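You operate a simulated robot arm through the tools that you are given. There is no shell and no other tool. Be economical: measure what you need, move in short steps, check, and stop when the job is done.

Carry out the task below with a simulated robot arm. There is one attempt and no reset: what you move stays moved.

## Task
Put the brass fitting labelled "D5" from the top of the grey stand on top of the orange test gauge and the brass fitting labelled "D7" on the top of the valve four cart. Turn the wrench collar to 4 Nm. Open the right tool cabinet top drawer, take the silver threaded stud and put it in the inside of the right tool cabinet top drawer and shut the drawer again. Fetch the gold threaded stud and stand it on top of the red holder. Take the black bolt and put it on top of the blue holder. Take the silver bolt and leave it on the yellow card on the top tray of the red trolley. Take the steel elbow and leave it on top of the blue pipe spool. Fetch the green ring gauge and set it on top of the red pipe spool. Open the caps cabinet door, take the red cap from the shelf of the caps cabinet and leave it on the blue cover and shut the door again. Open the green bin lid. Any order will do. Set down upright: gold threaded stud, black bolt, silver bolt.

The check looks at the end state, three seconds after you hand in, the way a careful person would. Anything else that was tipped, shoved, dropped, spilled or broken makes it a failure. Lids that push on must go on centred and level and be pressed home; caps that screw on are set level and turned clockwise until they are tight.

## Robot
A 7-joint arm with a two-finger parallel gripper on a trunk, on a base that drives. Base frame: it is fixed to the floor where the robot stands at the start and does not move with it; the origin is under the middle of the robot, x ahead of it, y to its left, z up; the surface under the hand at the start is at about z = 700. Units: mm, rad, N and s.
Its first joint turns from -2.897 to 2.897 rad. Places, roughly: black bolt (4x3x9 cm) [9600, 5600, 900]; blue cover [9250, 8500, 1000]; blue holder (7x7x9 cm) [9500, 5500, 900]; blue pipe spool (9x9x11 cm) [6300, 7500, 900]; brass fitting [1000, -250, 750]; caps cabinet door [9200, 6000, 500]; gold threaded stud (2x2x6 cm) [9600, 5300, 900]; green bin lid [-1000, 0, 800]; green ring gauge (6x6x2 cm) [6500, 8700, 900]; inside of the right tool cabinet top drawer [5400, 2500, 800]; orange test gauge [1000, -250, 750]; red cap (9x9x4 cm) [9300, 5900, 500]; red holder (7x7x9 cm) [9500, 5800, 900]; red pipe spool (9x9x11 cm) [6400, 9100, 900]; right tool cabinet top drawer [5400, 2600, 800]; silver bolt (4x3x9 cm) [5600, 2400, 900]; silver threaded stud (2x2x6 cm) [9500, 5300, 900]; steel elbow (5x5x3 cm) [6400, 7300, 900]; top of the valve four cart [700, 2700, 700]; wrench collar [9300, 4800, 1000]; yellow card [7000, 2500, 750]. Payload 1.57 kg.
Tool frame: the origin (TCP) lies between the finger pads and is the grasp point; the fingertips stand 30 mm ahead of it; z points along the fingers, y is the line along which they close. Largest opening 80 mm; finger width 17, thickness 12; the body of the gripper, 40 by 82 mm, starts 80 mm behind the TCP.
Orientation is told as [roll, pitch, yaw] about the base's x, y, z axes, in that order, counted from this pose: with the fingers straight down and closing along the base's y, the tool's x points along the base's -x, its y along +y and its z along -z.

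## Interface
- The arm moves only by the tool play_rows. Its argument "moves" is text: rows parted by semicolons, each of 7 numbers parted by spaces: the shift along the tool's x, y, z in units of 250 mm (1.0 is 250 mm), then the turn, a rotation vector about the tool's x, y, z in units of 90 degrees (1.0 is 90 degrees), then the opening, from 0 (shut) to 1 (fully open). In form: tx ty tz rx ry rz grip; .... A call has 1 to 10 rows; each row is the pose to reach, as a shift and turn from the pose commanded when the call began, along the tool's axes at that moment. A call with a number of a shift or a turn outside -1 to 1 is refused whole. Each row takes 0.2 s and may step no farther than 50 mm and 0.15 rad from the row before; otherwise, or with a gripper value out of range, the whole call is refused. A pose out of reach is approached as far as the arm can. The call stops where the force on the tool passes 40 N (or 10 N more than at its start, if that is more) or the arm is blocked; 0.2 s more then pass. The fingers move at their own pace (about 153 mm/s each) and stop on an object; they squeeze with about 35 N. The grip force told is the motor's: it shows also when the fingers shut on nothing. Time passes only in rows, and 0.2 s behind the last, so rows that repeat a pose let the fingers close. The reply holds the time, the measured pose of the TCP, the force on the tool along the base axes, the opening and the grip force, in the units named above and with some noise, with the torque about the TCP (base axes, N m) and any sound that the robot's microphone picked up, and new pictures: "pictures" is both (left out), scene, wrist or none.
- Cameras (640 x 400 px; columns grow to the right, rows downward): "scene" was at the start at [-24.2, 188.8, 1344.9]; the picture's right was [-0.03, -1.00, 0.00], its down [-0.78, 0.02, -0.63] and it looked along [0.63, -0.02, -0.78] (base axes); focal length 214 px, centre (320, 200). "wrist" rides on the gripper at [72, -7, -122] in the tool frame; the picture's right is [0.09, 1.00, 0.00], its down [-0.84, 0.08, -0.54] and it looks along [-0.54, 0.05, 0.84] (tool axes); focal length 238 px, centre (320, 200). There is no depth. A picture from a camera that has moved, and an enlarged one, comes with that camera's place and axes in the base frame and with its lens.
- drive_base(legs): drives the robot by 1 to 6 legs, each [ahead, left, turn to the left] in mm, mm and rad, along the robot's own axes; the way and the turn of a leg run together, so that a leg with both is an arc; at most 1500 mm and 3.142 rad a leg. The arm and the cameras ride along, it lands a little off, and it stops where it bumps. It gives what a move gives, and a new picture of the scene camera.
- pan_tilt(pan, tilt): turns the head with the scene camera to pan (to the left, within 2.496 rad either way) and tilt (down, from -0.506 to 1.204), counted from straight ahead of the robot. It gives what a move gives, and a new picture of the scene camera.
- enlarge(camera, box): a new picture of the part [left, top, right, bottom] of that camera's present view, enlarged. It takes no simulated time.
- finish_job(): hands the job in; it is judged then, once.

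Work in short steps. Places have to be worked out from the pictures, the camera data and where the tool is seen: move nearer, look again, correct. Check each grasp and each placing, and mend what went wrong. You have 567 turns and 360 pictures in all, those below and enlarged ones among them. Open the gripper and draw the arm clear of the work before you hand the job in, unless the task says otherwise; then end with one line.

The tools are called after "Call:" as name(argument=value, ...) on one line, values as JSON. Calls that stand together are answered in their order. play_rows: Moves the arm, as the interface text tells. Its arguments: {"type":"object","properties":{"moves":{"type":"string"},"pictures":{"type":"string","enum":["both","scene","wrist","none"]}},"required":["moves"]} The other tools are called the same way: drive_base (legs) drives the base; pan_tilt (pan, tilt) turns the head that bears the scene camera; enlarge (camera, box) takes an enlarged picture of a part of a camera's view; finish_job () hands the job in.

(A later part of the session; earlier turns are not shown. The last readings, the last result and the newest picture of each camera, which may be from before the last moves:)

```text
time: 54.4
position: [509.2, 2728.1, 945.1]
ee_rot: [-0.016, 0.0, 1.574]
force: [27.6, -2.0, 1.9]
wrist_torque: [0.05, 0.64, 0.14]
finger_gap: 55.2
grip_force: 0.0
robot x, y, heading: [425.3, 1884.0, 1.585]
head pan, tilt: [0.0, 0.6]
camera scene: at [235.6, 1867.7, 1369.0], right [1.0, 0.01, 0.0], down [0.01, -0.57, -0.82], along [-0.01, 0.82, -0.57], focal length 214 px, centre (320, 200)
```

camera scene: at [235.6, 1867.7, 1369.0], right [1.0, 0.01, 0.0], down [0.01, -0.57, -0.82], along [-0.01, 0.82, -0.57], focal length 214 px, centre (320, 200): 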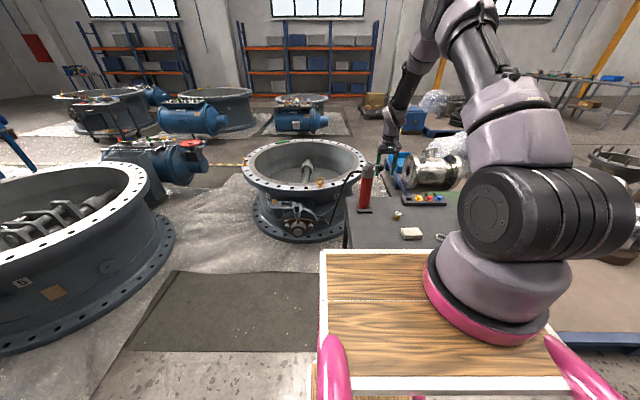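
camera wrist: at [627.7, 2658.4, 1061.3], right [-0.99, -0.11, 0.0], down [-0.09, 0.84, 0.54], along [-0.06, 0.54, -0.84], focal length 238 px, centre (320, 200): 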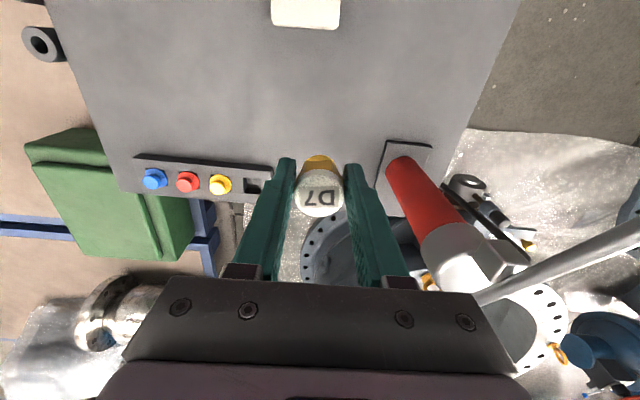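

The arm move was refused and the gripper pressed against the pump while driving. I back straight off to the right at once.

Call:
play_rows(moves="0 -0.1 0 0 0 0 1; 0 -0.25 0 0 0 0 1; 0 -0.25 0 0 0 0 1")

Call:
enlarge(camera="scene", box=[310, 130, 470, 230])

```text
time: 55.2
position: [569.9, 2728.4, 946.2]
ee_rot: [-0.014, 0.001, 1.573]
force: [0.0, -0.3, 0.6]
wrist_torque: [0.0, 0.0, -0.03]
finger_gap: 79.6
grip_force: 0.0
robot x, y, heading: [426.5, 1881.0, 1.587]
head pan, tilt: [0.0, 0.6]
camera scene: at [234.2, 1867.9, 1368.9], right [1.0, 0.02, 0.0], down [0.01, -0.56, -0.83], along [-0.01, 0.82, -0.56], focal length 214 px, centre (320, 200)
camera wrist: at [574.3, 2656.9, 1069.0], right [-1.0, -0.1, -0.01], down [-0.09, 0.84, 0.54], along [-0.04, 0.54, -0.84], focal length 238 px, centre (320, 200)
```

scene: 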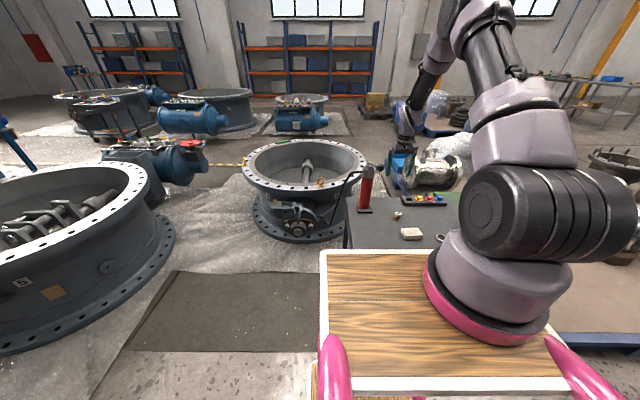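
wrist: 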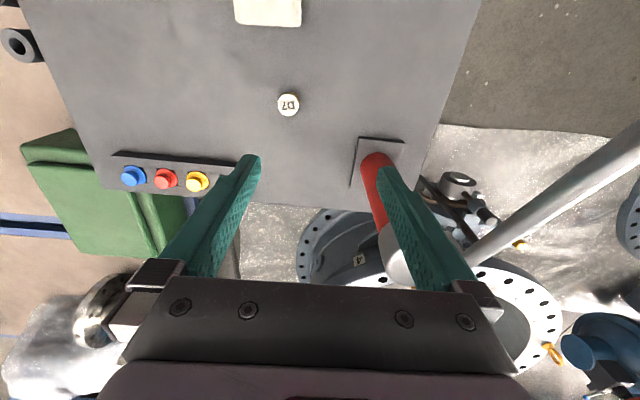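

```text
4.00 times, centred on (390, 180) of scene
camera zoom: at [234.2, 1867.9, 1368.9], right [1.0, 0.02, 0.0], down [0.01, -0.56, -0.83], along [-0.01, 0.82, -0.56], focal length 858 px, centre (40, 280)
```

zoom: 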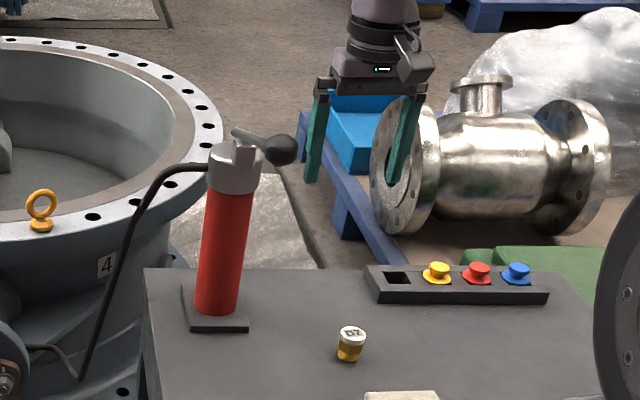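

The pump and D7 have not moved. Now I retract the arm correctly, alone, before driving.

Call:
play_rows(moves="0 0 -0.18 0 0 0 1; 0 0 -0.36 0 0 0 1; 0.1 -0.03 -0.5 0 0 0 1; 0.22 -0.06 -0.63 0 0 0 1; 0.34 -0.1 -0.76 0 0 0 1; 0.48 -0.14 -0.88 0 0 0 1; 0.64 -0.18 -0.96 0 0 0 1; 0.8 -0.2 -1 0 0 0 1; 0.95 -0.2 -1 0 0 0 1; 0.95 -0.2 -1 0 0 0 1", pictures="none")

```text
time: 57.4
position: [617.9, 2488.8, 1197.2]
ee_rot: [-0.014, 0.0, 1.575]
force: [-0.3, 0.2, -1.1]
wrist_torque: [0.02, 0.0, 0.0]
finger_gap: 79.9
grip_force: 0.1
robot x, y, heading: [422.3, 1878.7, 1.588]
head pan, tilt: [0.0, 0.6]
```

The arm is at 1197 mm and drawn in. Now I drive round to the bin.

Call:
drive_base(legs=[[0, 600, 0], [0, 0, 1.571], [700, 0, 0], [0, 0, 1.555], [500, 0, 0]])

Call:
enlarge(camera="scene", box=[0, 0, 640, 400])

```text
time: 74.3
position: [-1055.9, 702.4, 1197.8]
ee_rot: [-0.014, 0.0, -1.567]
force: [0.6, -0.5, -0.7]
wrist_torque: [0.02, -0.01, -0.01]
finger_gap: 80.2
grip_force: 0.0
robot x, y, heading: [-862.9, 1313.8, -1.552]
head pan, tilt: [0.0, 0.6]
camera scene: at [-673.0, 1326.9, 1368.9], right [-1.0, -0.02, 0.0], down [-0.01, 0.56, -0.83], along [0.01, -0.82, -0.56], focal length 214 px, centre (320, 200)
```

scene: 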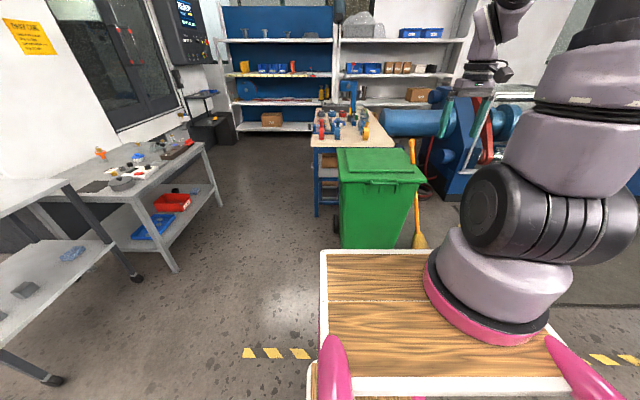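

```text
1.00 times, centred on (320, 200) of scene (not enlarged: the box is as wide or as high as the picture)
camera zoom: at [-673.0, 1326.9, 1368.9], right [-1.0, -0.02, 0.0], down [-0.01, 0.56, -0.83], along [0.01, -0.82, -0.56], focal length 214 px, centre (320, 200)
```

zoom: 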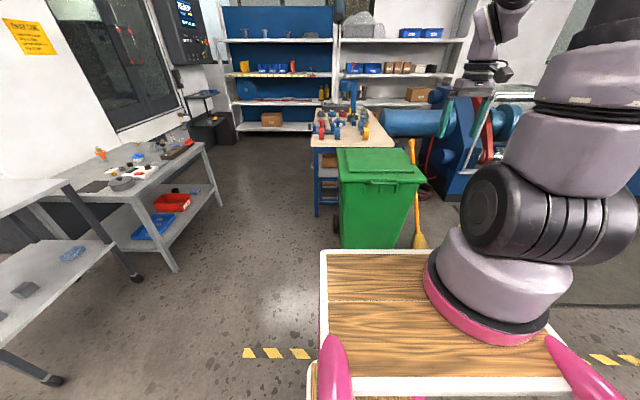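

Call:
enlarge(camera="scene", box=[310, 130, 454, 220])

```text
4.44 times, centred on (382, 175) of scene
camera zoom: at [-673.0, 1326.9, 1368.9], right [-1.0, -0.02, 0.0], down [-0.01, 0.56, -0.83], along [0.01, -0.82, -0.56], focal length 953 px, centre (44, 311)
```

zoom: 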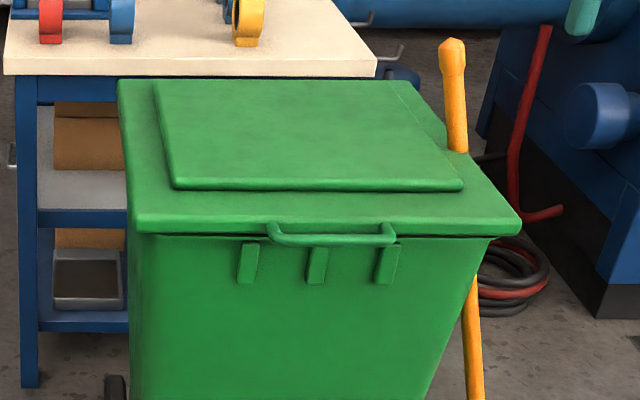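

The lid has a bar handle on its front, near (-1017,290,770), with the hinge near y=-190, z≈800. I drive nearer (to y≈950) and look with the wrist camera.

Call:
drive_base(legs=[[350, 0, 0]])

Call:
play_rows(moves="0 0 0 0 0 0 1", pictures="wrist")

```text
time: 76.6
position: [-1048.4, 349.1, 1196.3]
ee_rot: [-0.013, -0.001, -1.563]
force: [0.2, -0.5, 0.5]
wrist_torque: [0.03, -0.02, 0.02]
finger_gap: 79.8
grip_force: 0.1
robot x, y, heading: [-859.6, 960.5, -1.552]
head pan, tilt: [0.0, 0.6]
camera scene: at [-666.8, 975.4, 1368.9], right [-1.0, -0.02, 0.0], down [-0.01, 0.56, -0.83], along [0.02, -0.82, -0.56], focal length 214 px, centre (320, 200)
```

scene: 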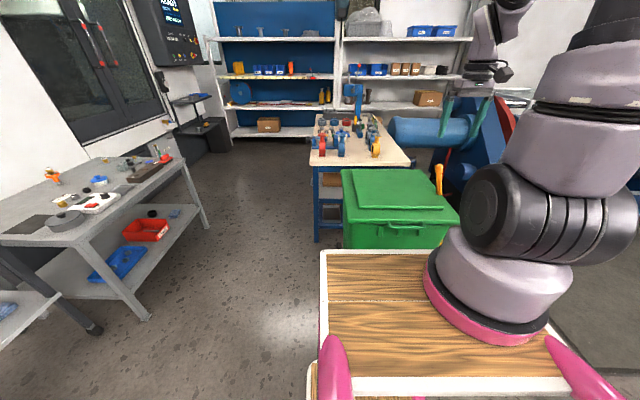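

```text
time: 77.0
position: [-1047.6, 349.4, 1197.3]
ee_rot: [-0.013, 0.0, -1.564]
force: [-0.3, -0.9, -0.4]
wrist_torque: [0.04, 0.0, 0.01]
finger_gap: 80.0
grip_force: 0.1
robot x, y, heading: [-859.9, 960.5, -1.554]
head pan, tilt: [0.0, 0.6]
camera wrist: at [-1053.7, 422.3, 1319.7], right [0.99, 0.1, -0.01], down [0.09, -0.84, 0.54], along [0.04, -0.54, -0.84], focal length 238 px, centre (320, 200)
```

wrist: 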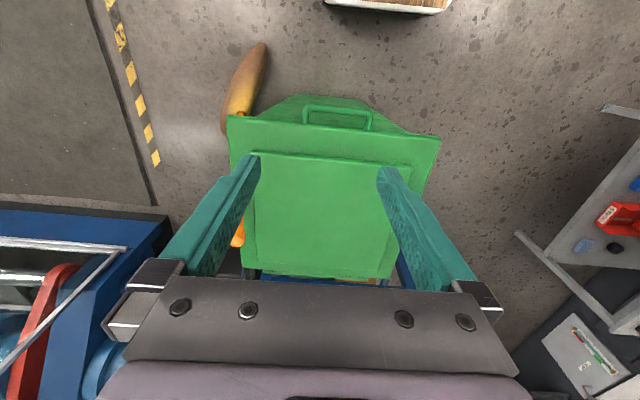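

The bar is near (-1014,314,787), about 35 mm ahead of the lid's edge. I turn the tool by 90° about its axis so that the fingers will close in the plane of the lid's swing.

Call:
play_rows(moves="0 0 0 0 0 -0.095 1; 0 0 0 0 0 -0.19 1; 0 0 0 0 0 -0.285 1; 0 0 0 0 0 -0.38 1; 0 0 0 0 0 -0.475 1; 0 0 0 0 0 -0.57 1; 0 0 0 0 0 -0.665 1; 0 0 0 0 0 -0.76 1; 0 0 0 0 0 -0.855 1; 0 0 0 0 0 -0.95 1", pictures="none")

```text
time: 79.2
position: [-1048.4, 349.1, 1196.5]
ee_rot: [0.001, 0.015, -0.07]
force: [-0.1, -0.2, 0.0]
wrist_torque: [0.04, -0.01, 0.0]
finger_gap: 79.8
grip_force: 0.1
robot x, y, heading: [-856.8, 961.1, -1.552]
head pan, tilt: [0.0, 0.6]
```

The yaw is near 0. Now I tilt the tool 45° forward and go down toward a point in front of and above the bar.

Call:
play_rows(moves="-0.017 0.025 0.125 0.0625 0 -0.006 1; -0.034 0.05 0.25 0.125 0 -0.012 1; -0.051 0.075 0.375 0.1875 0 -0.018 1; -0.068 0.1 0.5 0.25 0 -0.024 1; -0.085 0.125 0.625 0.3125 0 -0.03 1; -0.102 0.15 0.75 0.375 0 -0.036 1; -0.119 0.175 0.875 0.4375 0 -0.042 1; -0.136 0.2 1 0.5 0 -0.046 1; -0.136 0.2 1 0.5 0 -0.046 1")

```text
time: 81.2
position: [-1060.7, 304.8, 913.8]
ee_rot: [-0.785, 0.04, -0.004]
force: [0.3, 0.3, -0.2]
wrist_torque: [0.02, 0.0, -0.06]
finger_gap: 80.1
grip_force: 0.0
out of reach, approached as far as the arm can: row 4, 5, 6, 7, 8, 9
robot x, y, heading: [-854.7, 958.1, -1.551]
head pan, tilt: [0.0, 0.6]
camera scene: at [-666.6, 975.5, 1368.9], right [-1.0, -0.02, 0.0], down [-0.01, 0.56, -0.83], along [0.02, -0.82, -0.56], focal length 214 px, centre (320, 200)
camera wrist: at [-1128.4, 387.0, 1008.1], right [-0.12, 0.7, -0.7], down [0.85, 0.43, 0.29], along [0.51, -0.56, -0.65], focal length 238 px, centre (320, 200)
```

scene: 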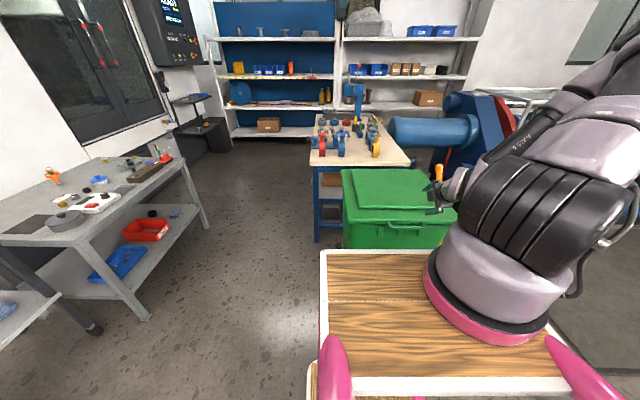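
wrist: 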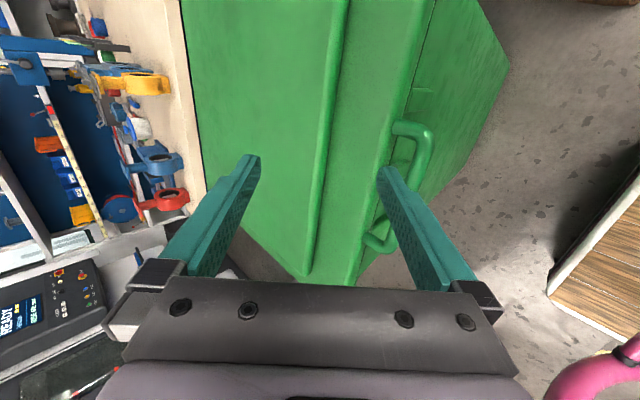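

This stance is too close for a 45° tilt. A better plan is to work from the bin's +x side with the tool straight down and the fingers on either side of the bar, sweeping the arc sideways. First I untilt and raise the arm.

Call:
play_rows(moves="0 -0.035 -0.105 -0.0625 0 0 1; 0 -0.07 -0.21 -0.125 0 0 1; 0 -0.105 -0.315 -0.1875 0 0 1; 0 -0.14 -0.42 -0.25 0 0 1; 0 -0.175 -0.525 -0.3125 0 0 1; 0 -0.21 -0.63 -0.375 0 0 1; 0 -0.245 -0.735 -0.4375 0 0 1; 0 -0.28 -0.84 -0.5 0 0 1; 0 -0.28 -0.84 -0.5 0 0 1", pictures="none")

```text
time: 83.2
position: [-1048.4, 401.3, 1109.9]
ee_rot: [-0.001, 0.042, -0.007]
force: [0.4, -0.8, -0.5]
wrist_torque: [-0.02, 0.04, 0.0]
finger_gap: 80.0
grip_force: 0.1
out of reach, approached as far as the arm can: row 1, 2, 3
robot x, y, heading: [-854.2, 957.0, -1.546]
head pan, tilt: [0.0, 0.6]
```

Now I turn the tool back by 90° about its axis and raise it further.

Call:
play_rows(moves="0 0 -0.04 0 0 0.095 1; 0 0 -0.08 0 0 0.19 1; 0 0 -0.12 0 0 0.285 1; 0 0 -0.16 0 0 0.38 1; 0 0 -0.2 0 0 0.475 1; 0 0 -0.24 0 0 0.57 1; 0 0 -0.28 0 0 0.665 1; 0 0 -0.32 0 0 0.76 1; 0 0 -0.36 0 0 0.855 1; 0 0 -0.4 0 0 0.95 1", pictures="none")

```text
time: 85.4
position: [-1042.7, 401.0, 1208.9]
ee_rot: [-0.041, 0.004, -1.501]
force: [0.3, -1.0, -0.6]
wrist_torque: [0.01, 0.0, -0.03]
finger_gap: 79.8
grip_force: 0.0
robot x, y, heading: [-857.5, 958.5, -1.551]
head pan, tilt: [0.0, 0.6]
```

The arm is up again. I drive to the bin's +x side, facing -x: back off, turn right, reverse, then slide to y≈-30.

Call:
drive_base(legs=[[-350, 0, 0], [0, 0, -1.585], [-600, 0, 0], [0, 1330, 0]])

Call:
play_rows(moves="0 0 0 0 0.013 0.016 1; 0 0 0 0 0.026 0.032 1; 0 0 0 0 0.026 0.032 1", pictures="wrist")

```text
time: 100.9
position: [-867.7, 205.7, 1209.5]
ee_rot: [-0.04, 0.004, -3.133]
force: [-0.5, 0.7, 0.1]
wrist_torque: [-0.03, -0.01, -0.02]
finger_gap: 80.0
grip_force: 0.0
robot x, y, heading: [-322.2, -18.7, 3.097]
head pan, tilt: [0.0, 0.6]
camera scene: at [-319.3, -206.1, 1368.9], right [0.05, 1.0, 0.0], down [0.56, -0.03, -0.83], along [-0.82, 0.04, -0.56], focal length 214 px, centre (320, 200)
```

scene: 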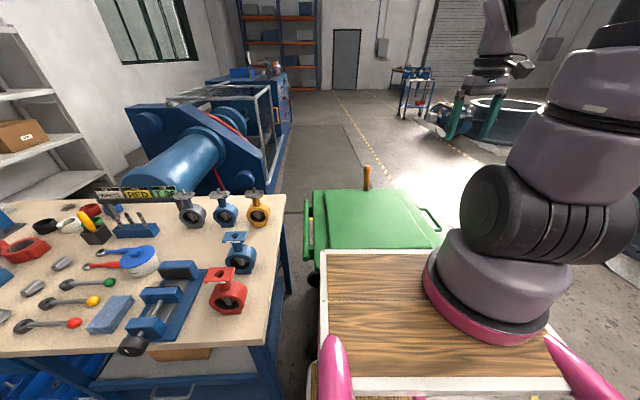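

```text
time: 101.7
position: [-867.6, 206.0, 1209.1]
ee_rot: [-0.041, 0.043, 3.094]
force: [-0.2, -1.0, 0.2]
wrist_torque: [-0.02, 0.01, 0.01]
finger_gap: 80.1
grip_force: 0.0
robot x, y, heading: [-325.3, -15.9, 3.098]
head pan, tilt: [0.0, 0.6]
camera wrist: at [-800.3, 204.6, 1334.9], right [0.05, -1.0, -0.04], down [-0.86, -0.06, 0.5], along [-0.5, 0.01, -0.86], focal length 238 px, centre (320, 200)
```

wrist: 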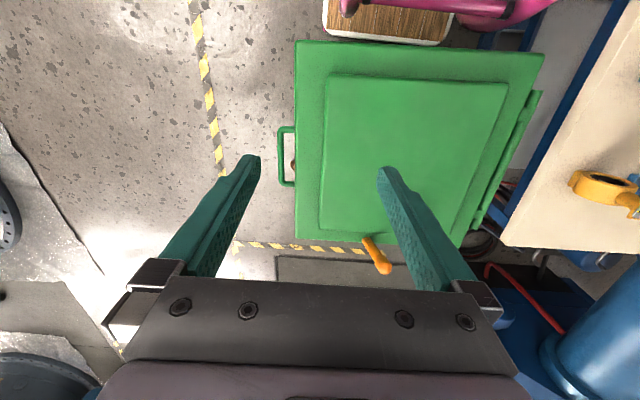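

The handle's bar is near (-1008,312,787), its edge gap about 35 mm, and the hinge near y≈-205. I correct the small tilt and move above the bar with the fingers partly open.

Call:
play_rows(moves="-0.073 -0.05 0.12 -0.003 -0.003 -0.004 1; -0.147 -0.1 0.24 -0.006 -0.007 -0.008 1; -0.22 -0.149 0.36 -0.01 -0.01 -0.012 1; -0.294 -0.199 0.48 -0.013 -0.013 -0.016 1; -0.367 -0.249 0.6 -0.016 -0.017 -0.02 0.45; -0.44 -0.3 0.72 -0.02 -0.02 -0.024 0.45; -0.514 -0.35 0.84 -0.023 -0.023 -0.027 0.45; -0.587 -0.398 0.96 -0.026 -0.027 -0.03 0.45; -0.587 -0.398 1 -0.026 -0.027 -0.03 0.45; -0.587 -0.398 1 -0.026 -0.027 -0.03 0.45")

```text
time: 103.9
position: [-999.0, 321.1, 957.8]
ee_rot: [0.0, -0.001, -3.138]
force: [-0.2, 0.4, -0.1]
wrist_torque: [0.05, -0.01, 0.0]
finger_gap: 35.9
grip_force: 0.1
robot x, y, heading: [-324.5, -20.7, 3.094]
head pan, tilt: [0.0, 0.6]
camera scene: at [-319.3, -206.0, 1368.9], right [0.05, 1.0, 0.0], down [0.56, -0.03, -0.83], along [-0.82, 0.04, -0.56], focal length 214 px, centre (320, 200)
camera wrist: at [-926.6, 328.2, 1080.7], right [0.1, -1.0, 0.0], down [-0.84, -0.08, 0.54], along [-0.54, -0.05, -0.84], focal length 238 px, centre (320, 200)
```

scene: 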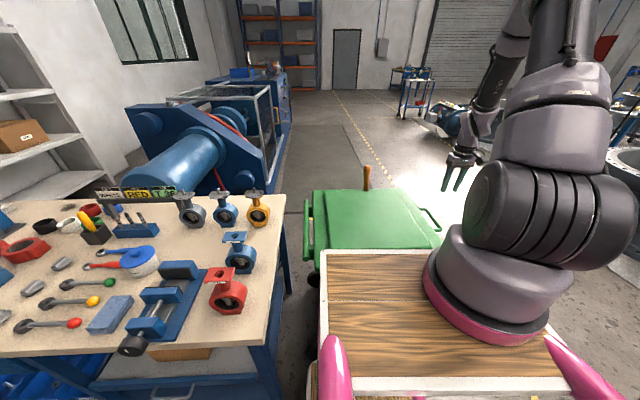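
wrist: 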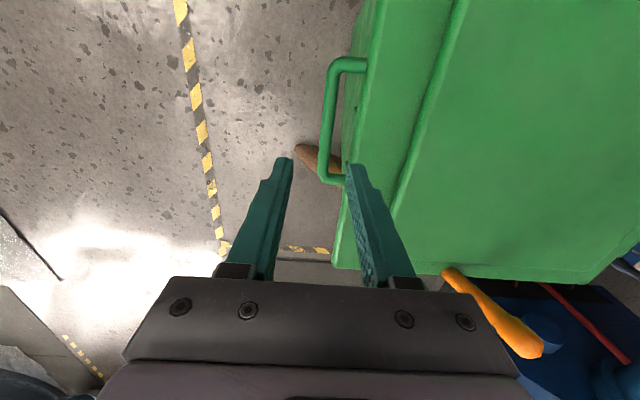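

The bar's centre is near (-1010,308). I correct and go down to just above it for a check.

Call:
play_rows(moves="-0.04 0.052 0.1 0 0 0 0.45; -0.04 0.052 0.28 0 0 0 0.45; -0.04 0.052 0.45 0 0 0 0.45; -0.04 0.052 0.5 0 0 0 0.45; -0.04 0.052 0.5 0 0 0 0.45")

```text
time: 105.1
position: [-1006.5, 307.6, 831.6]
ee_rot: [-0.001, 0.001, -3.138]
force: [0.0, 0.0, -0.8]
wrist_torque: [0.02, -0.02, -0.03]
finger_gap: 35.9
grip_force: 0.1
robot x, y, heading: [-325.0, -14.2, 3.092]
head pan, tilt: [0.0, 0.6]
camera scene: at [-319.3, -206.0, 1368.9], right [0.05, 1.0, 0.0], down [0.56, -0.03, -0.83], along [-0.82, 0.04, -0.56], focal length 214 px, centre (320, 200)
camera wrist: at [-935.1, 314.3, 954.5], right [0.1, -1.0, 0.0], down [-0.84, -0.08, 0.54], along [-0.54, -0.05, -0.84], focal length 238 px, centre (320, 200)
```

scene: 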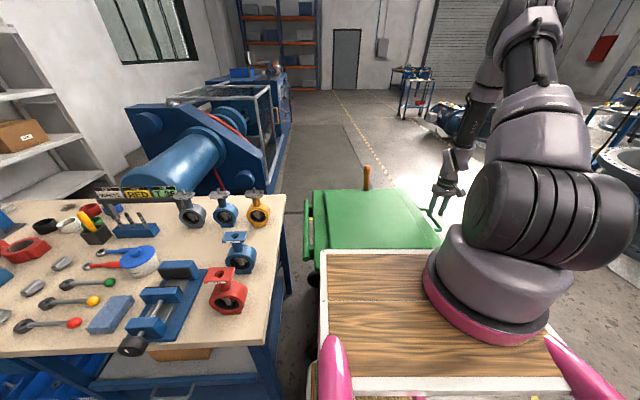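
wrist: 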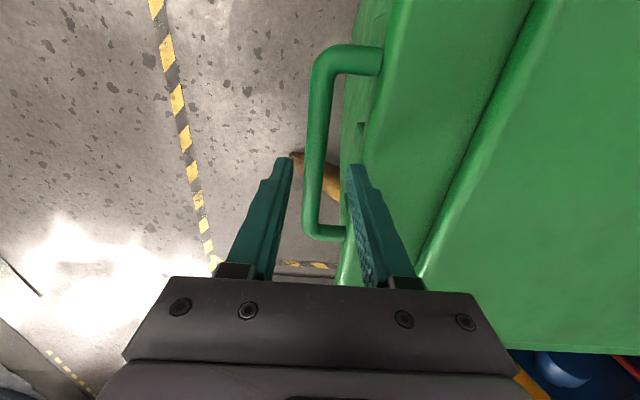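

The inner finger needs a little more room: I shift 4 mm outward, narrow to 30 mm, and go down to straddle the bar.

Call:
play_rows(moves="0 -0.016 0 0 0 0 0.375; 0 -0.016 0 0 0 0 0.375; 0 -0.016 0.05 0 0 0 0.375; 0 -0.016 0.1 0 0 0 0.375; 0 -0.016 0.14 0 0 0 0.375", pictures="wrist")

```text
time: 106.3
position: [-1007.8, 312.7, 796.6]
ee_rot: [0.0, -0.001, -3.138]
force: [0.0, -0.6, -0.3]
wrist_torque: [0.0, 0.01, 0.0]
finger_gap: 30.2
grip_force: 0.1
robot x, y, heading: [-318.8, -17.2, 3.095]
head pan, tilt: [0.0, 0.6]
camera wrist: at [-936.5, 320.2, 919.6], right [0.1, -1.0, 0.0], down [-0.84, -0.08, 0.54], along [-0.54, -0.05, -0.84], focal length 238 px, centre (320, 200)
```

wrist: 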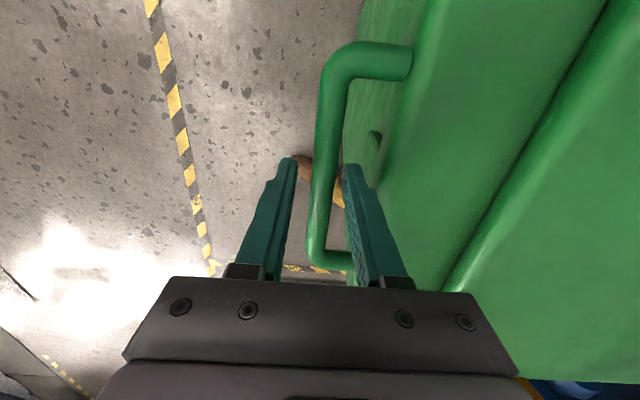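

The bar is between the fingers and there is no contact. I close.

Call:
play_rows(moves="0 0 0 0 0 0 0; 0 0 0 0 0 0 0; 0 0 0 0 0 0 0", pictures="wrist")

```text
time: 107.1
position: [-1008.1, 309.9, 796.5]
ee_rot: [0.001, 0.002, -3.136]
force: [-1.3, -24.5, -1.6]
wrist_torque: [-0.38, 0.26, 0.2]
finger_gap: 15.6
grip_force: 31.2
robot x, y, heading: [-322.3, -16.4, 3.096]
head pan, tilt: [0.0, 0.6]
camera wrist: at [-936.8, 317.7, 919.6], right [0.1, -1.0, 0.0], down [-0.84, -0.08, 0.54], along [-0.54, -0.05, -0.84], focal length 238 px, centre (320, 200)
```

wrist: 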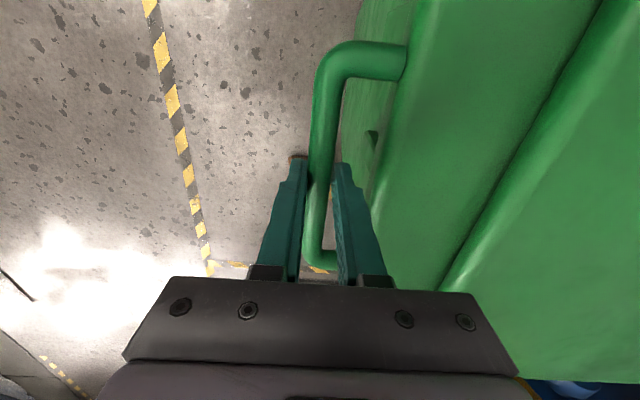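

The bar is held (15.6 mm). I start the arc about the hinge with a small lift and watch the force.

Call:
play_rows(moves="0 0.008 0 0 0 0 0; 0 0.009 -0.05 0 0 0 0; 0 0.01 -0.1 0 0 0 0; 0 0.014 -0.15 0 0 0 0; 0 0.018 -0.2 0 0 0 0; 0 0.023 -0.25 0 0 0 0; 0 0.03 -0.3 0 0 0 0", pictures="scene")

```text
time: 108.7
position: [-1008.4, 304.0, 871.7]
ee_rot: [0.0, 0.003, -3.138]
force: [-4.7, -25.7, -8.9]
wrist_torque: [-0.32, 0.61, 0.17]
finger_gap: 16.0
grip_force: 31.5
robot x, y, heading: [-325.1, -14.8, 3.1]
head pan, tilt: [0.0, 0.6]
camera scene: at [-319.8, -206.8, 1368.8], right [0.05, 1.0, 0.0], down [0.56, -0.03, -0.82], along [-0.82, 0.04, -0.57], focal length 214 px, centre (320, 200)
```

scene: 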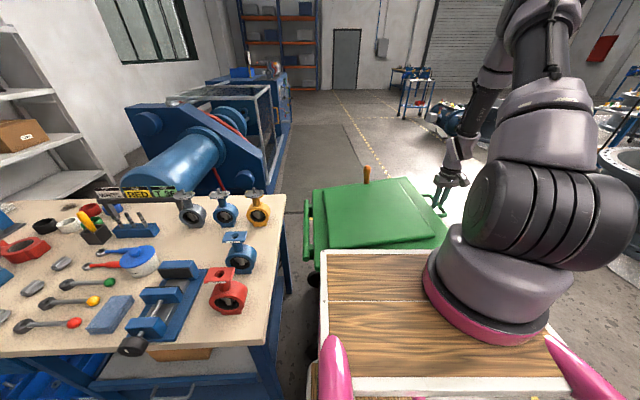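

The lid rises well. I follow the arc on to about 32°.

Call:
play_rows(moves="0 0.031 -0.127 0 0 0 0; 0 0.074 -0.266 0 0 0 0; 0 0.118 -0.402 0 0 0 0; 0 0.172 -0.535 0 0 0 0; 0 0.234 -0.663 0 0 0 0; 0 0.306 -0.787 0 0 0 0", pictures="none")

```text
time: 110.1
position: [-1007.4, 232.4, 1068.3]
ee_rot: [-0.004, -0.001, -3.141]
force: [-14.8, 23.9, 9.5]
wrist_torque: [0.32, 0.98, 0.3]
finger_gap: 15.8
grip_force: 31.3
robot x, y, heading: [-322.8, -18.5, 3.1]
head pan, tilt: [0.0, 0.6]
```

A small sideways load shows the arc's centre is slightly higher than assumed. I correct and go on to about 63°.

Call:
play_rows(moves="0 0.07 -0.157 0 0 0 0; 0 0.17 -0.284 0 0 0 0; 0 0.28 -0.402 0 0 0 0; 0 0.398 -0.511 0 0 0 0; 0 0.524 -0.611 0 0 0 0", pictures="scene")

```text
time: 111.3
position: [-1006.2, 97.0, 1219.7]
ee_rot: [0.0, 0.008, -3.141]
force: [16.4, -11.3, -21.9]
wrist_torque: [-0.21, -0.37, 0.21]
finger_gap: 15.4
grip_force: 30.9
robot x, y, heading: [-323.6, -17.9, 3.098]
head pan, tilt: [0.0, 0.6]
camera scene: at [-319.1, -206.3, 1368.9], right [0.05, 1.0, 0.0], down [0.56, -0.03, -0.83], along [-0.82, 0.04, -0.56], focal length 214 px, centre (320, 200)
```

scene: 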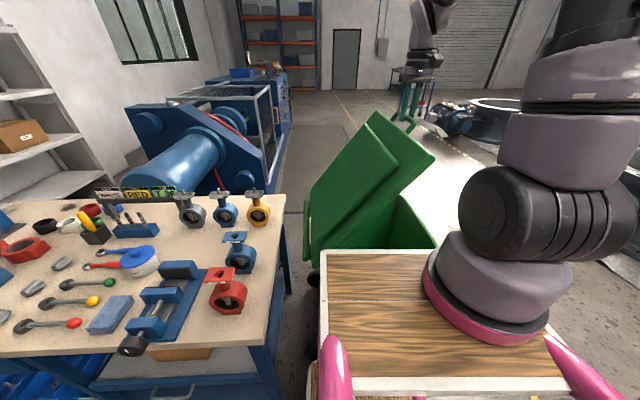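

The lid is past half way. I follow the arc on to about 84°.

Call:
play_rows(moves="0 0.14 -0.079 0 0 0 0; 0 0.28 -0.158 0 0 0 0; 0 0.425 -0.225 0 0 0 0; 0 0.576 -0.28 0 0 0 0; 0 0.73 -0.324 0 0 0 0; 0 0.887 -0.355 0 0 0 0; 0 0.988 -0.368 0 0 0 0", pictures="scene")

```text
time: 112.9
position: [-1007.4, -149.5, 1313.2]
ee_rot: [0.0, 0.0, -3.137]
force: [-13.6, 4.4, 21.7]
wrist_torque: [0.04, 0.35, -0.05]
finger_gap: 15.9
grip_force: 32.6
robot x, y, heading: [-320.4, -14.5, 3.091]
head pan, tilt: [0.0, 0.6]
camera scene: at [-319.4, -205.6, 1369.0], right [0.05, 1.0, 0.0], down [0.56, -0.03, -0.83], along [-0.82, 0.04, -0.57], focal length 214 px, centre (320, 200)
```

scene: 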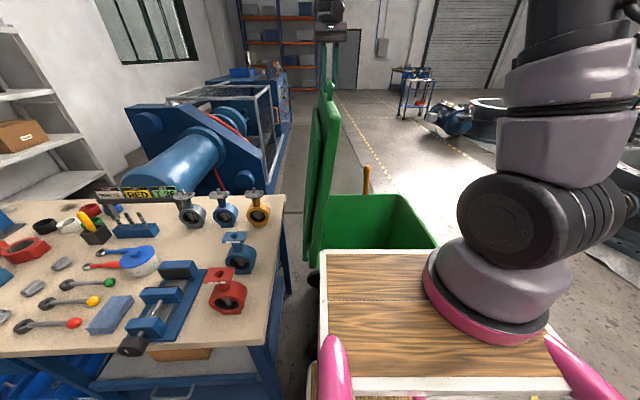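

The lid stands almost vertical, with room before the table. I bring it past vertical to about 105°.

Call:
play_rows(moves="0 0.074 -0.023 0 0 0 0; 0 0.218 -0.028 0 0 0 0; 0 0.362 -0.023 0 0 0 0; 0 0.504 -0.008 0 0 0 0; 0 0.646 0.017 0 0 0 0; 0 0.75 0.042 0 0 0 0", pictures="scene")

```text
time: 114.1
position: [-1005.3, -302.7, 1310.5]
ee_rot: [-0.007, 0.004, 3.137]
force: [7.5, 12.1, 4.6]
wrist_torque: [0.25, -0.55, 0.1]
finger_gap: 15.8
grip_force: 31.8
robot x, y, heading: [-323.2, -13.9, 3.093]
head pan, tilt: [0.0, 0.6]
stopped in row 6: the force on the tool passed its limit at 55 N (the readings are from after the stop); the commanded pose is now the measured one
camera scene: at [-318.7, -205.2, 1369.0], right [0.05, 1.0, 0.0], down [0.56, -0.03, -0.83], along [-0.82, 0.04, -0.56], focal length 214 px, centre (320, 200)
```

scene: 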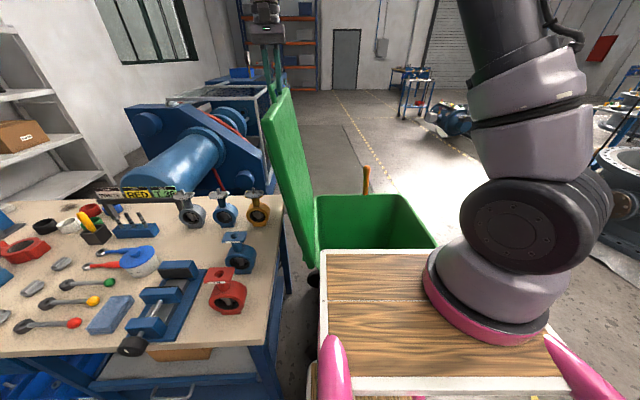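

A hinge stop is met at about 101°; the lid is past vertical. I release and lift straight up.

Call:
play_rows(moves="0 0 0 0 0 0 0.3; 0 0 0 0 0 0 0.5; 0 0 0 0 0 0 0.5; 0 0 -0.1 0 0 0 0.5; 0 0 -0.25 0 0 0 0.6; 0 -0.1 -0.4 0 0 0 0.6", pictures="scene")

```text
time: 115.5
position: [-1006.3, -281.3, 1407.3]
ee_rot: [-0.009, 0.002, 3.137]
force: [-1.2, 0.0, -0.8]
wrist_torque: [0.0, 0.0, 0.01]
finger_gap: 47.9
grip_force: 0.2
robot x, y, heading: [-320.6, -19.7, 3.091]
head pan, tilt: [0.0, 0.6]
camera scene: at [-319.5, -206.4, 1368.9], right [0.05, 1.0, 0.0], down [0.56, -0.03, -0.82], along [-0.82, 0.04, -0.57], focal length 214 px, centre (320, 200)
```

scene: 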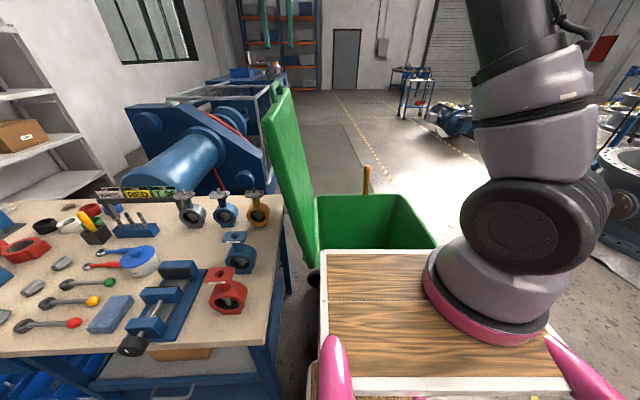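

The lid stays open. I bring the arm back in front of the robot.

Call:
play_rows(moves="0.04 -0.18 0 0 0 0 0.6; 0.08 -0.36 0 0 0 0 0.6; 0.12 -0.54 0 0 0 0 0.6; 0.16 -0.72 0 0 0 0 0.6; 0.2 -0.9 0 0 0 0 0.6; 0.22 -1 0 0 0 0 0.6; 0.3 -1 0.1 0 0 0 0.6; 0.4 -1 0.25 0 0 0 0.6; 0.4 -1 0.4 0 0 0 0.6; 0.4 -1 0.5 0 0 0 0.8", pictures="none")

```text
time: 117.7
position: [-906.9, -31.5, 1286.3]
ee_rot: [-0.007, 0.002, 3.137]
force: [1.0, 0.0, 0.5]
wrist_torque: [0.01, 0.0, 0.0]
finger_gap: 63.9
grip_force: 0.0
robot x, y, heading: [-321.5, -10.2, 3.1]
head pan, tilt: [0.0, 0.6]
```

Next I leave the bin: slide right, then turn to face +x and look along the way to the cabinets.

Call:
drive_base(legs=[[0, -1500, 0], [0, -150, 0], [0, 0, 3.14]])

Call:
pan_tilt(pan=0.2, tilt=0.15)

```text
time: 133.6
position: [354.7, 1674.0, 1286.2]
ee_rot: [-0.008, 0.005, -0.01]
force: [0.7, 0.5, 0.5]
wrist_torque: [-0.03, 0.04, 0.02]
finger_gap: 63.8
grip_force: 0.1
robot x, y, heading: [-230.7, 1663.8, -0.05]
head pan, tilt: [0.0, 0.6]
camera scene: at [-231.4, 1854.9, 1368.9], right [-0.05, -1.0, 0.0], down [-0.56, 0.03, -0.83], along [0.82, -0.04, -0.56], focal length 214 px, centre (320, 200)
```

scene: 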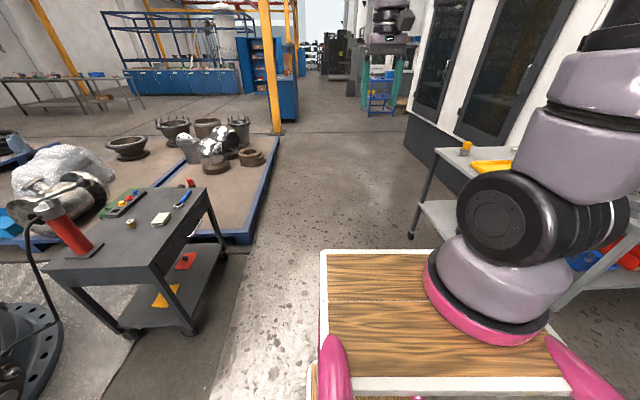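

```text
time: 134.5
position: [355.2, 1672.3, 1285.0]
ee_rot: [-0.01, 0.003, -0.011]
force: [0.7, 0.6, -0.2]
wrist_torque: [0.03, 0.02, 0.03]
finger_gap: 63.8
grip_force: 0.0
robot x, y, heading: [-228.9, 1663.0, -0.049]
head pan, tilt: [0.201, 0.15]
camera scene: at [-227.9, 1873.2, 1410.3], right [0.15, -0.99, 0.0], down [-0.15, -0.02, -0.99], along [0.98, 0.15, -0.15], focal length 214 px, centre (320, 200)
```

scene: 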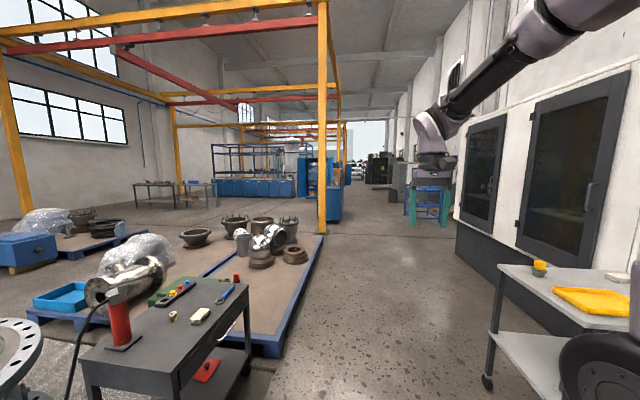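

The corridor is clear; the blue cabinets stand behind the yellow column. I drive along it.

Call:
drive_base(legs=[[0, 0, -0.02], [1500, 0, 0], [1500, 0, 0], [1300, 0, 0]])

Call:
pan_tilt(pan=0.9, tilt=0.4)

```text
time: 155.6
position: [4661.0, 1291.3, 1285.7]
ee_rot: [-0.009, 0.004, -0.041]
force: [-0.5, 0.3, 0.0]
wrist_torque: [-0.03, -0.04, -0.03]
finger_gap: 64.4
grip_force: 0.0
robot x, y, heading: [4077.5, 1300.7, -0.084]
head pan, tilt: [0.201, 0.15]
camera scene: at [4084.0, 1508.7, 1410.4], right [0.12, -0.99, 0.0], down [-0.15, -0.02, -0.99], along [0.98, 0.12, -0.15], focal length 214 px, centre (320, 200)
```

scene: 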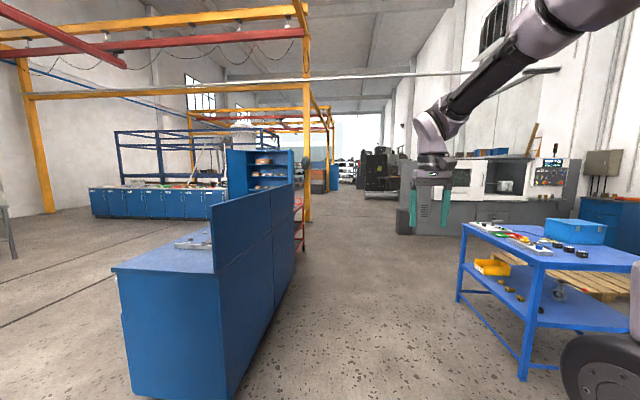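

```text
time: 156.6
position: [4662.8, 1290.9, 1287.7]
ee_rot: [-0.008, 0.004, -0.042]
force: [-0.5, -0.9, 0.1]
wrist_torque: [-0.01, 0.01, -0.01]
finger_gap: 63.9
grip_force: 0.1
robot x, y, heading: [4075.5, 1298.2, -0.084]
head pan, tilt: [0.901, 0.4]
camera scene: at [4055.3, 1565.3, 1387.2], right [0.73, -0.68, 0.0], down [-0.27, -0.28, -0.92], along [0.63, 0.67, -0.39], focal length 214 px, centre (320, 200)
```

scene: 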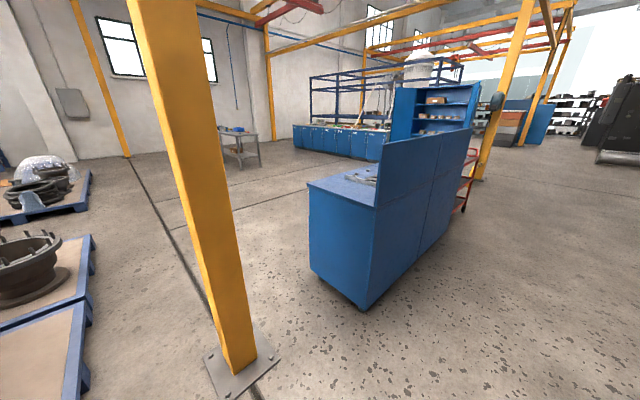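

The bench's front is on its far (+y) side. I will do the far area (x≈9500) first and take the silver stud back later, so I drive on along the corridor.

Call:
drive_base(legs=[[0, 0, 0.084], [1500, 0, 0], [1500, 0, 0], [900, 0, 0], [0, 0, 0.785]])

Call:
pan_tilt(pan=0.3, tilt=0.25)

Call:
pan_tilt(pan=1.3, tilt=0.25)

```text
time: 178.1
position: [8383.8, 1766.3, 1285.3]
ee_rot: [-0.009, 0.005, 0.84]
force: [-0.3, -0.2, 0.4]
wrist_torque: [0.0, 0.02, -0.02]
finger_gap: 64.0
grip_force: 0.1
robot x, y, heading: [8009.2, 1321.5, 0.8]
head pan, tilt: [0.901, 0.4]
camera scene: at [7788.0, 1474.4, 1387.1], right [0.99, 0.13, 0.0], down [0.05, -0.39, -0.92], along [-0.12, 0.91, -0.39], focal length 214 px, centre (320, 200)
```

scene: 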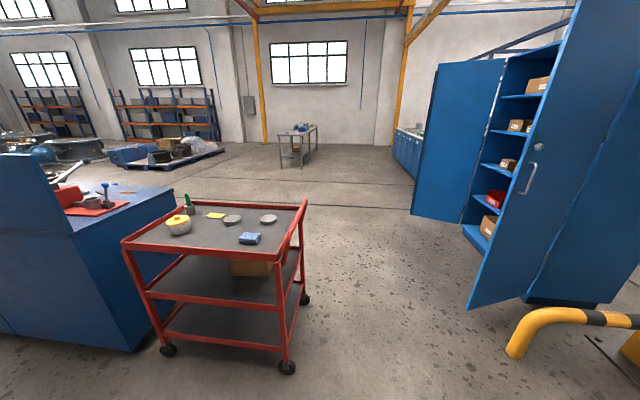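

```text
time: 179.1
position: [8384.8, 1767.4, 1286.0]
ee_rot: [-0.007, 0.004, 0.84]
force: [-0.1, -0.4, -0.6]
wrist_torque: [-0.03, 0.02, 0.0]
finger_gap: 63.9
grip_force: 0.0
robot x, y, heading: [8003.1, 1320.8, 0.798]
head pan, tilt: [0.3, 0.25]
camera scene: at [7842.3, 1465.7, 1401.1], right [0.89, -0.45, 0.0], down [-0.11, -0.22, -0.97], along [0.44, 0.86, -0.25], focal length 214 px, centre (320, 200)
```

scene: 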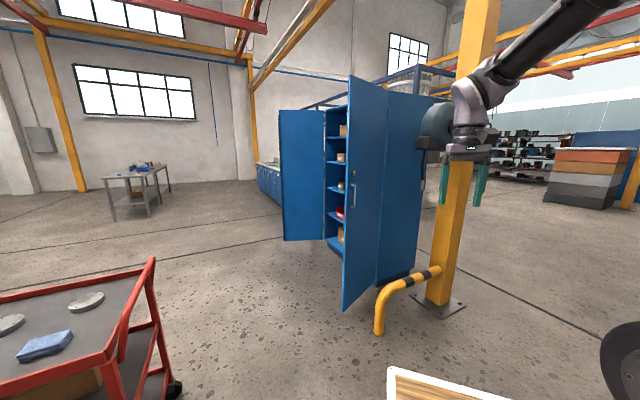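

```text
time: 180.4
position: [8384.6, 1765.9, 1286.4]
ee_rot: [-0.008, 0.002, 0.839]
force: [-0.9, 0.0, -0.4]
wrist_torque: [0.01, -0.01, -0.02]
finger_gap: 64.2
grip_force: 0.1
robot x, y, heading: [8005.0, 1320.0, 0.796]
head pan, tilt: [1.3, 0.25]
camera scene: at [7752.9, 1463.3, 1401.1], right [0.86, 0.5, 0.0], down [0.12, -0.21, -0.97], along [-0.49, 0.84, -0.25], focal length 214 px, centre (320, 200)
```

scene: 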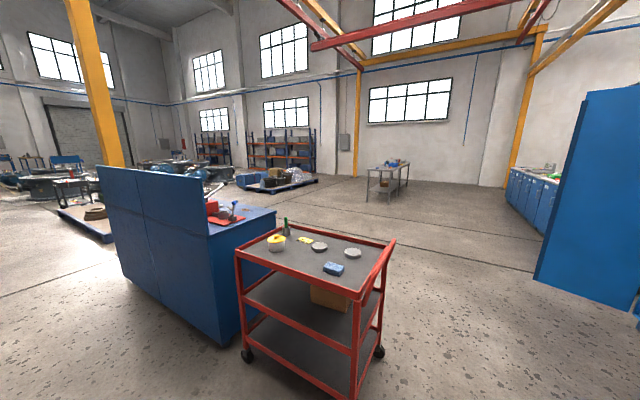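

The way north passes between the red trolley (x<7510) and the open cabinet (x>8735). I drive up at x≈8050 and face +x.

Call:
drive_base(legs=[[0, 0, 0.765], [1500, 0, 0], [1500, 0, 0], [1000, 0, 0], [0, 0, -1.571]])

Call:
pan_tilt(pan=0, tilt=0.35)

```text
time: 205.5
position: [8563.4, 5378.7, 1286.1]
ee_rot: [-0.007, 0.004, 0.049]
force: [-0.3, -0.2, 0.3]
wrist_torque: [-0.02, -0.01, 0.02]
finger_gap: 63.9
grip_force: 0.0
robot x, y, heading: [7978.7, 5333.2, 0.005]
head pan, tilt: [1.3, 0.25]
camera scene: at [7903.0, 5614.5, 1401.1], right [0.97, -0.26, 0.0], down [-0.06, -0.24, -0.97], along [0.25, 0.94, -0.25], focal length 214 px, centre (320, 200)
```

scene: 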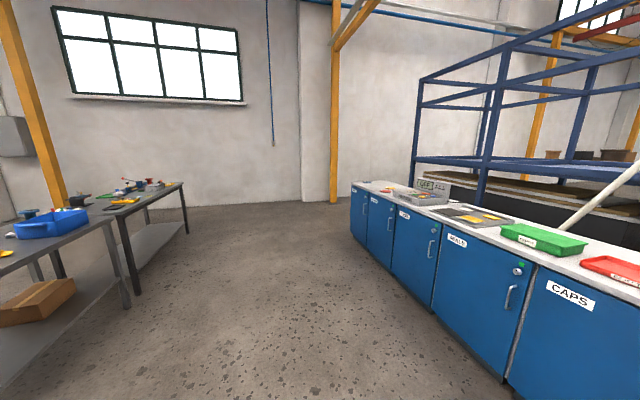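

```text
time: 206.9
position: [8563.9, 5379.1, 1285.5]
ee_rot: [-0.005, 0.005, 0.05]
force: [0.7, -0.7, 0.5]
wrist_torque: [0.0, 0.0, 0.01]
finger_gap: 63.9
grip_force: 0.0
robot x, y, heading: [7979.7, 5336.2, 0.01]
head pan, tilt: [0.0, 0.351]
camera scene: at [7971.7, 5525.1, 1391.7], right [0.01, -1.0, 0.0], down [-0.34, 0.0, -0.94], along [0.94, 0.01, -0.34], focal length 214 px, centre (320, 200)
```

scene: 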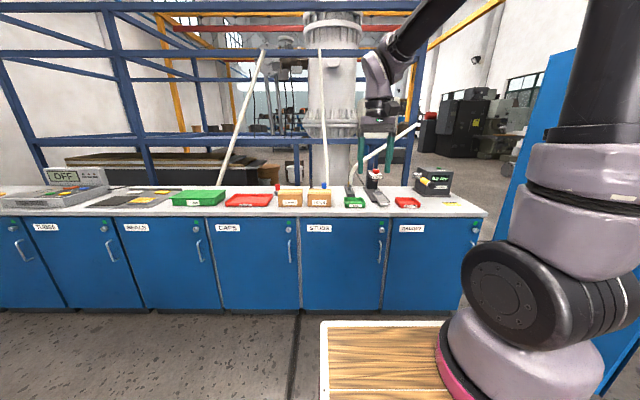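

Call:
enlarge(camera="scene", box=[150, 150, 470, 250])

Call:
enlarge(camera="scene", box=[260, 165, 420, 220])

```text
2.00 times, centred on (310, 200) of scene
camera zoom: at [7971.7, 5525.1, 1391.7], right [0.01, -1.0, 0.0], down [-0.34, 0.0, -0.94], along [0.94, 0.01, -0.34], focal length 429 px, centre (340, 200)
```

zoom: 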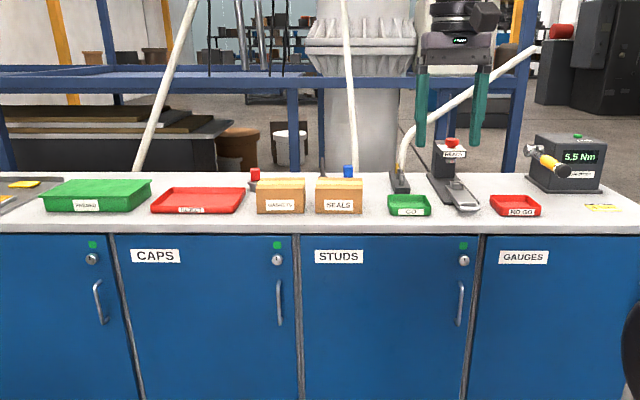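

```text
4.00 times, centred on (340, 192) of scene
camera zoom: at [7971.7, 5525.1, 1391.7], right [0.01, -1.0, 0.0], down [-0.34, 0.0, -0.94], along [0.94, 0.01, -0.34], focal length 858 px, centre (240, 230)
```

zoom: 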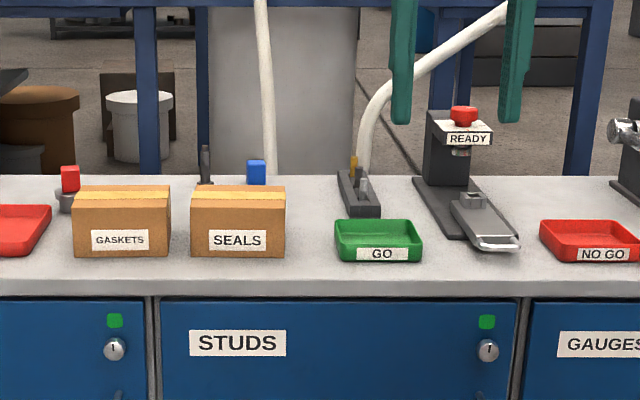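

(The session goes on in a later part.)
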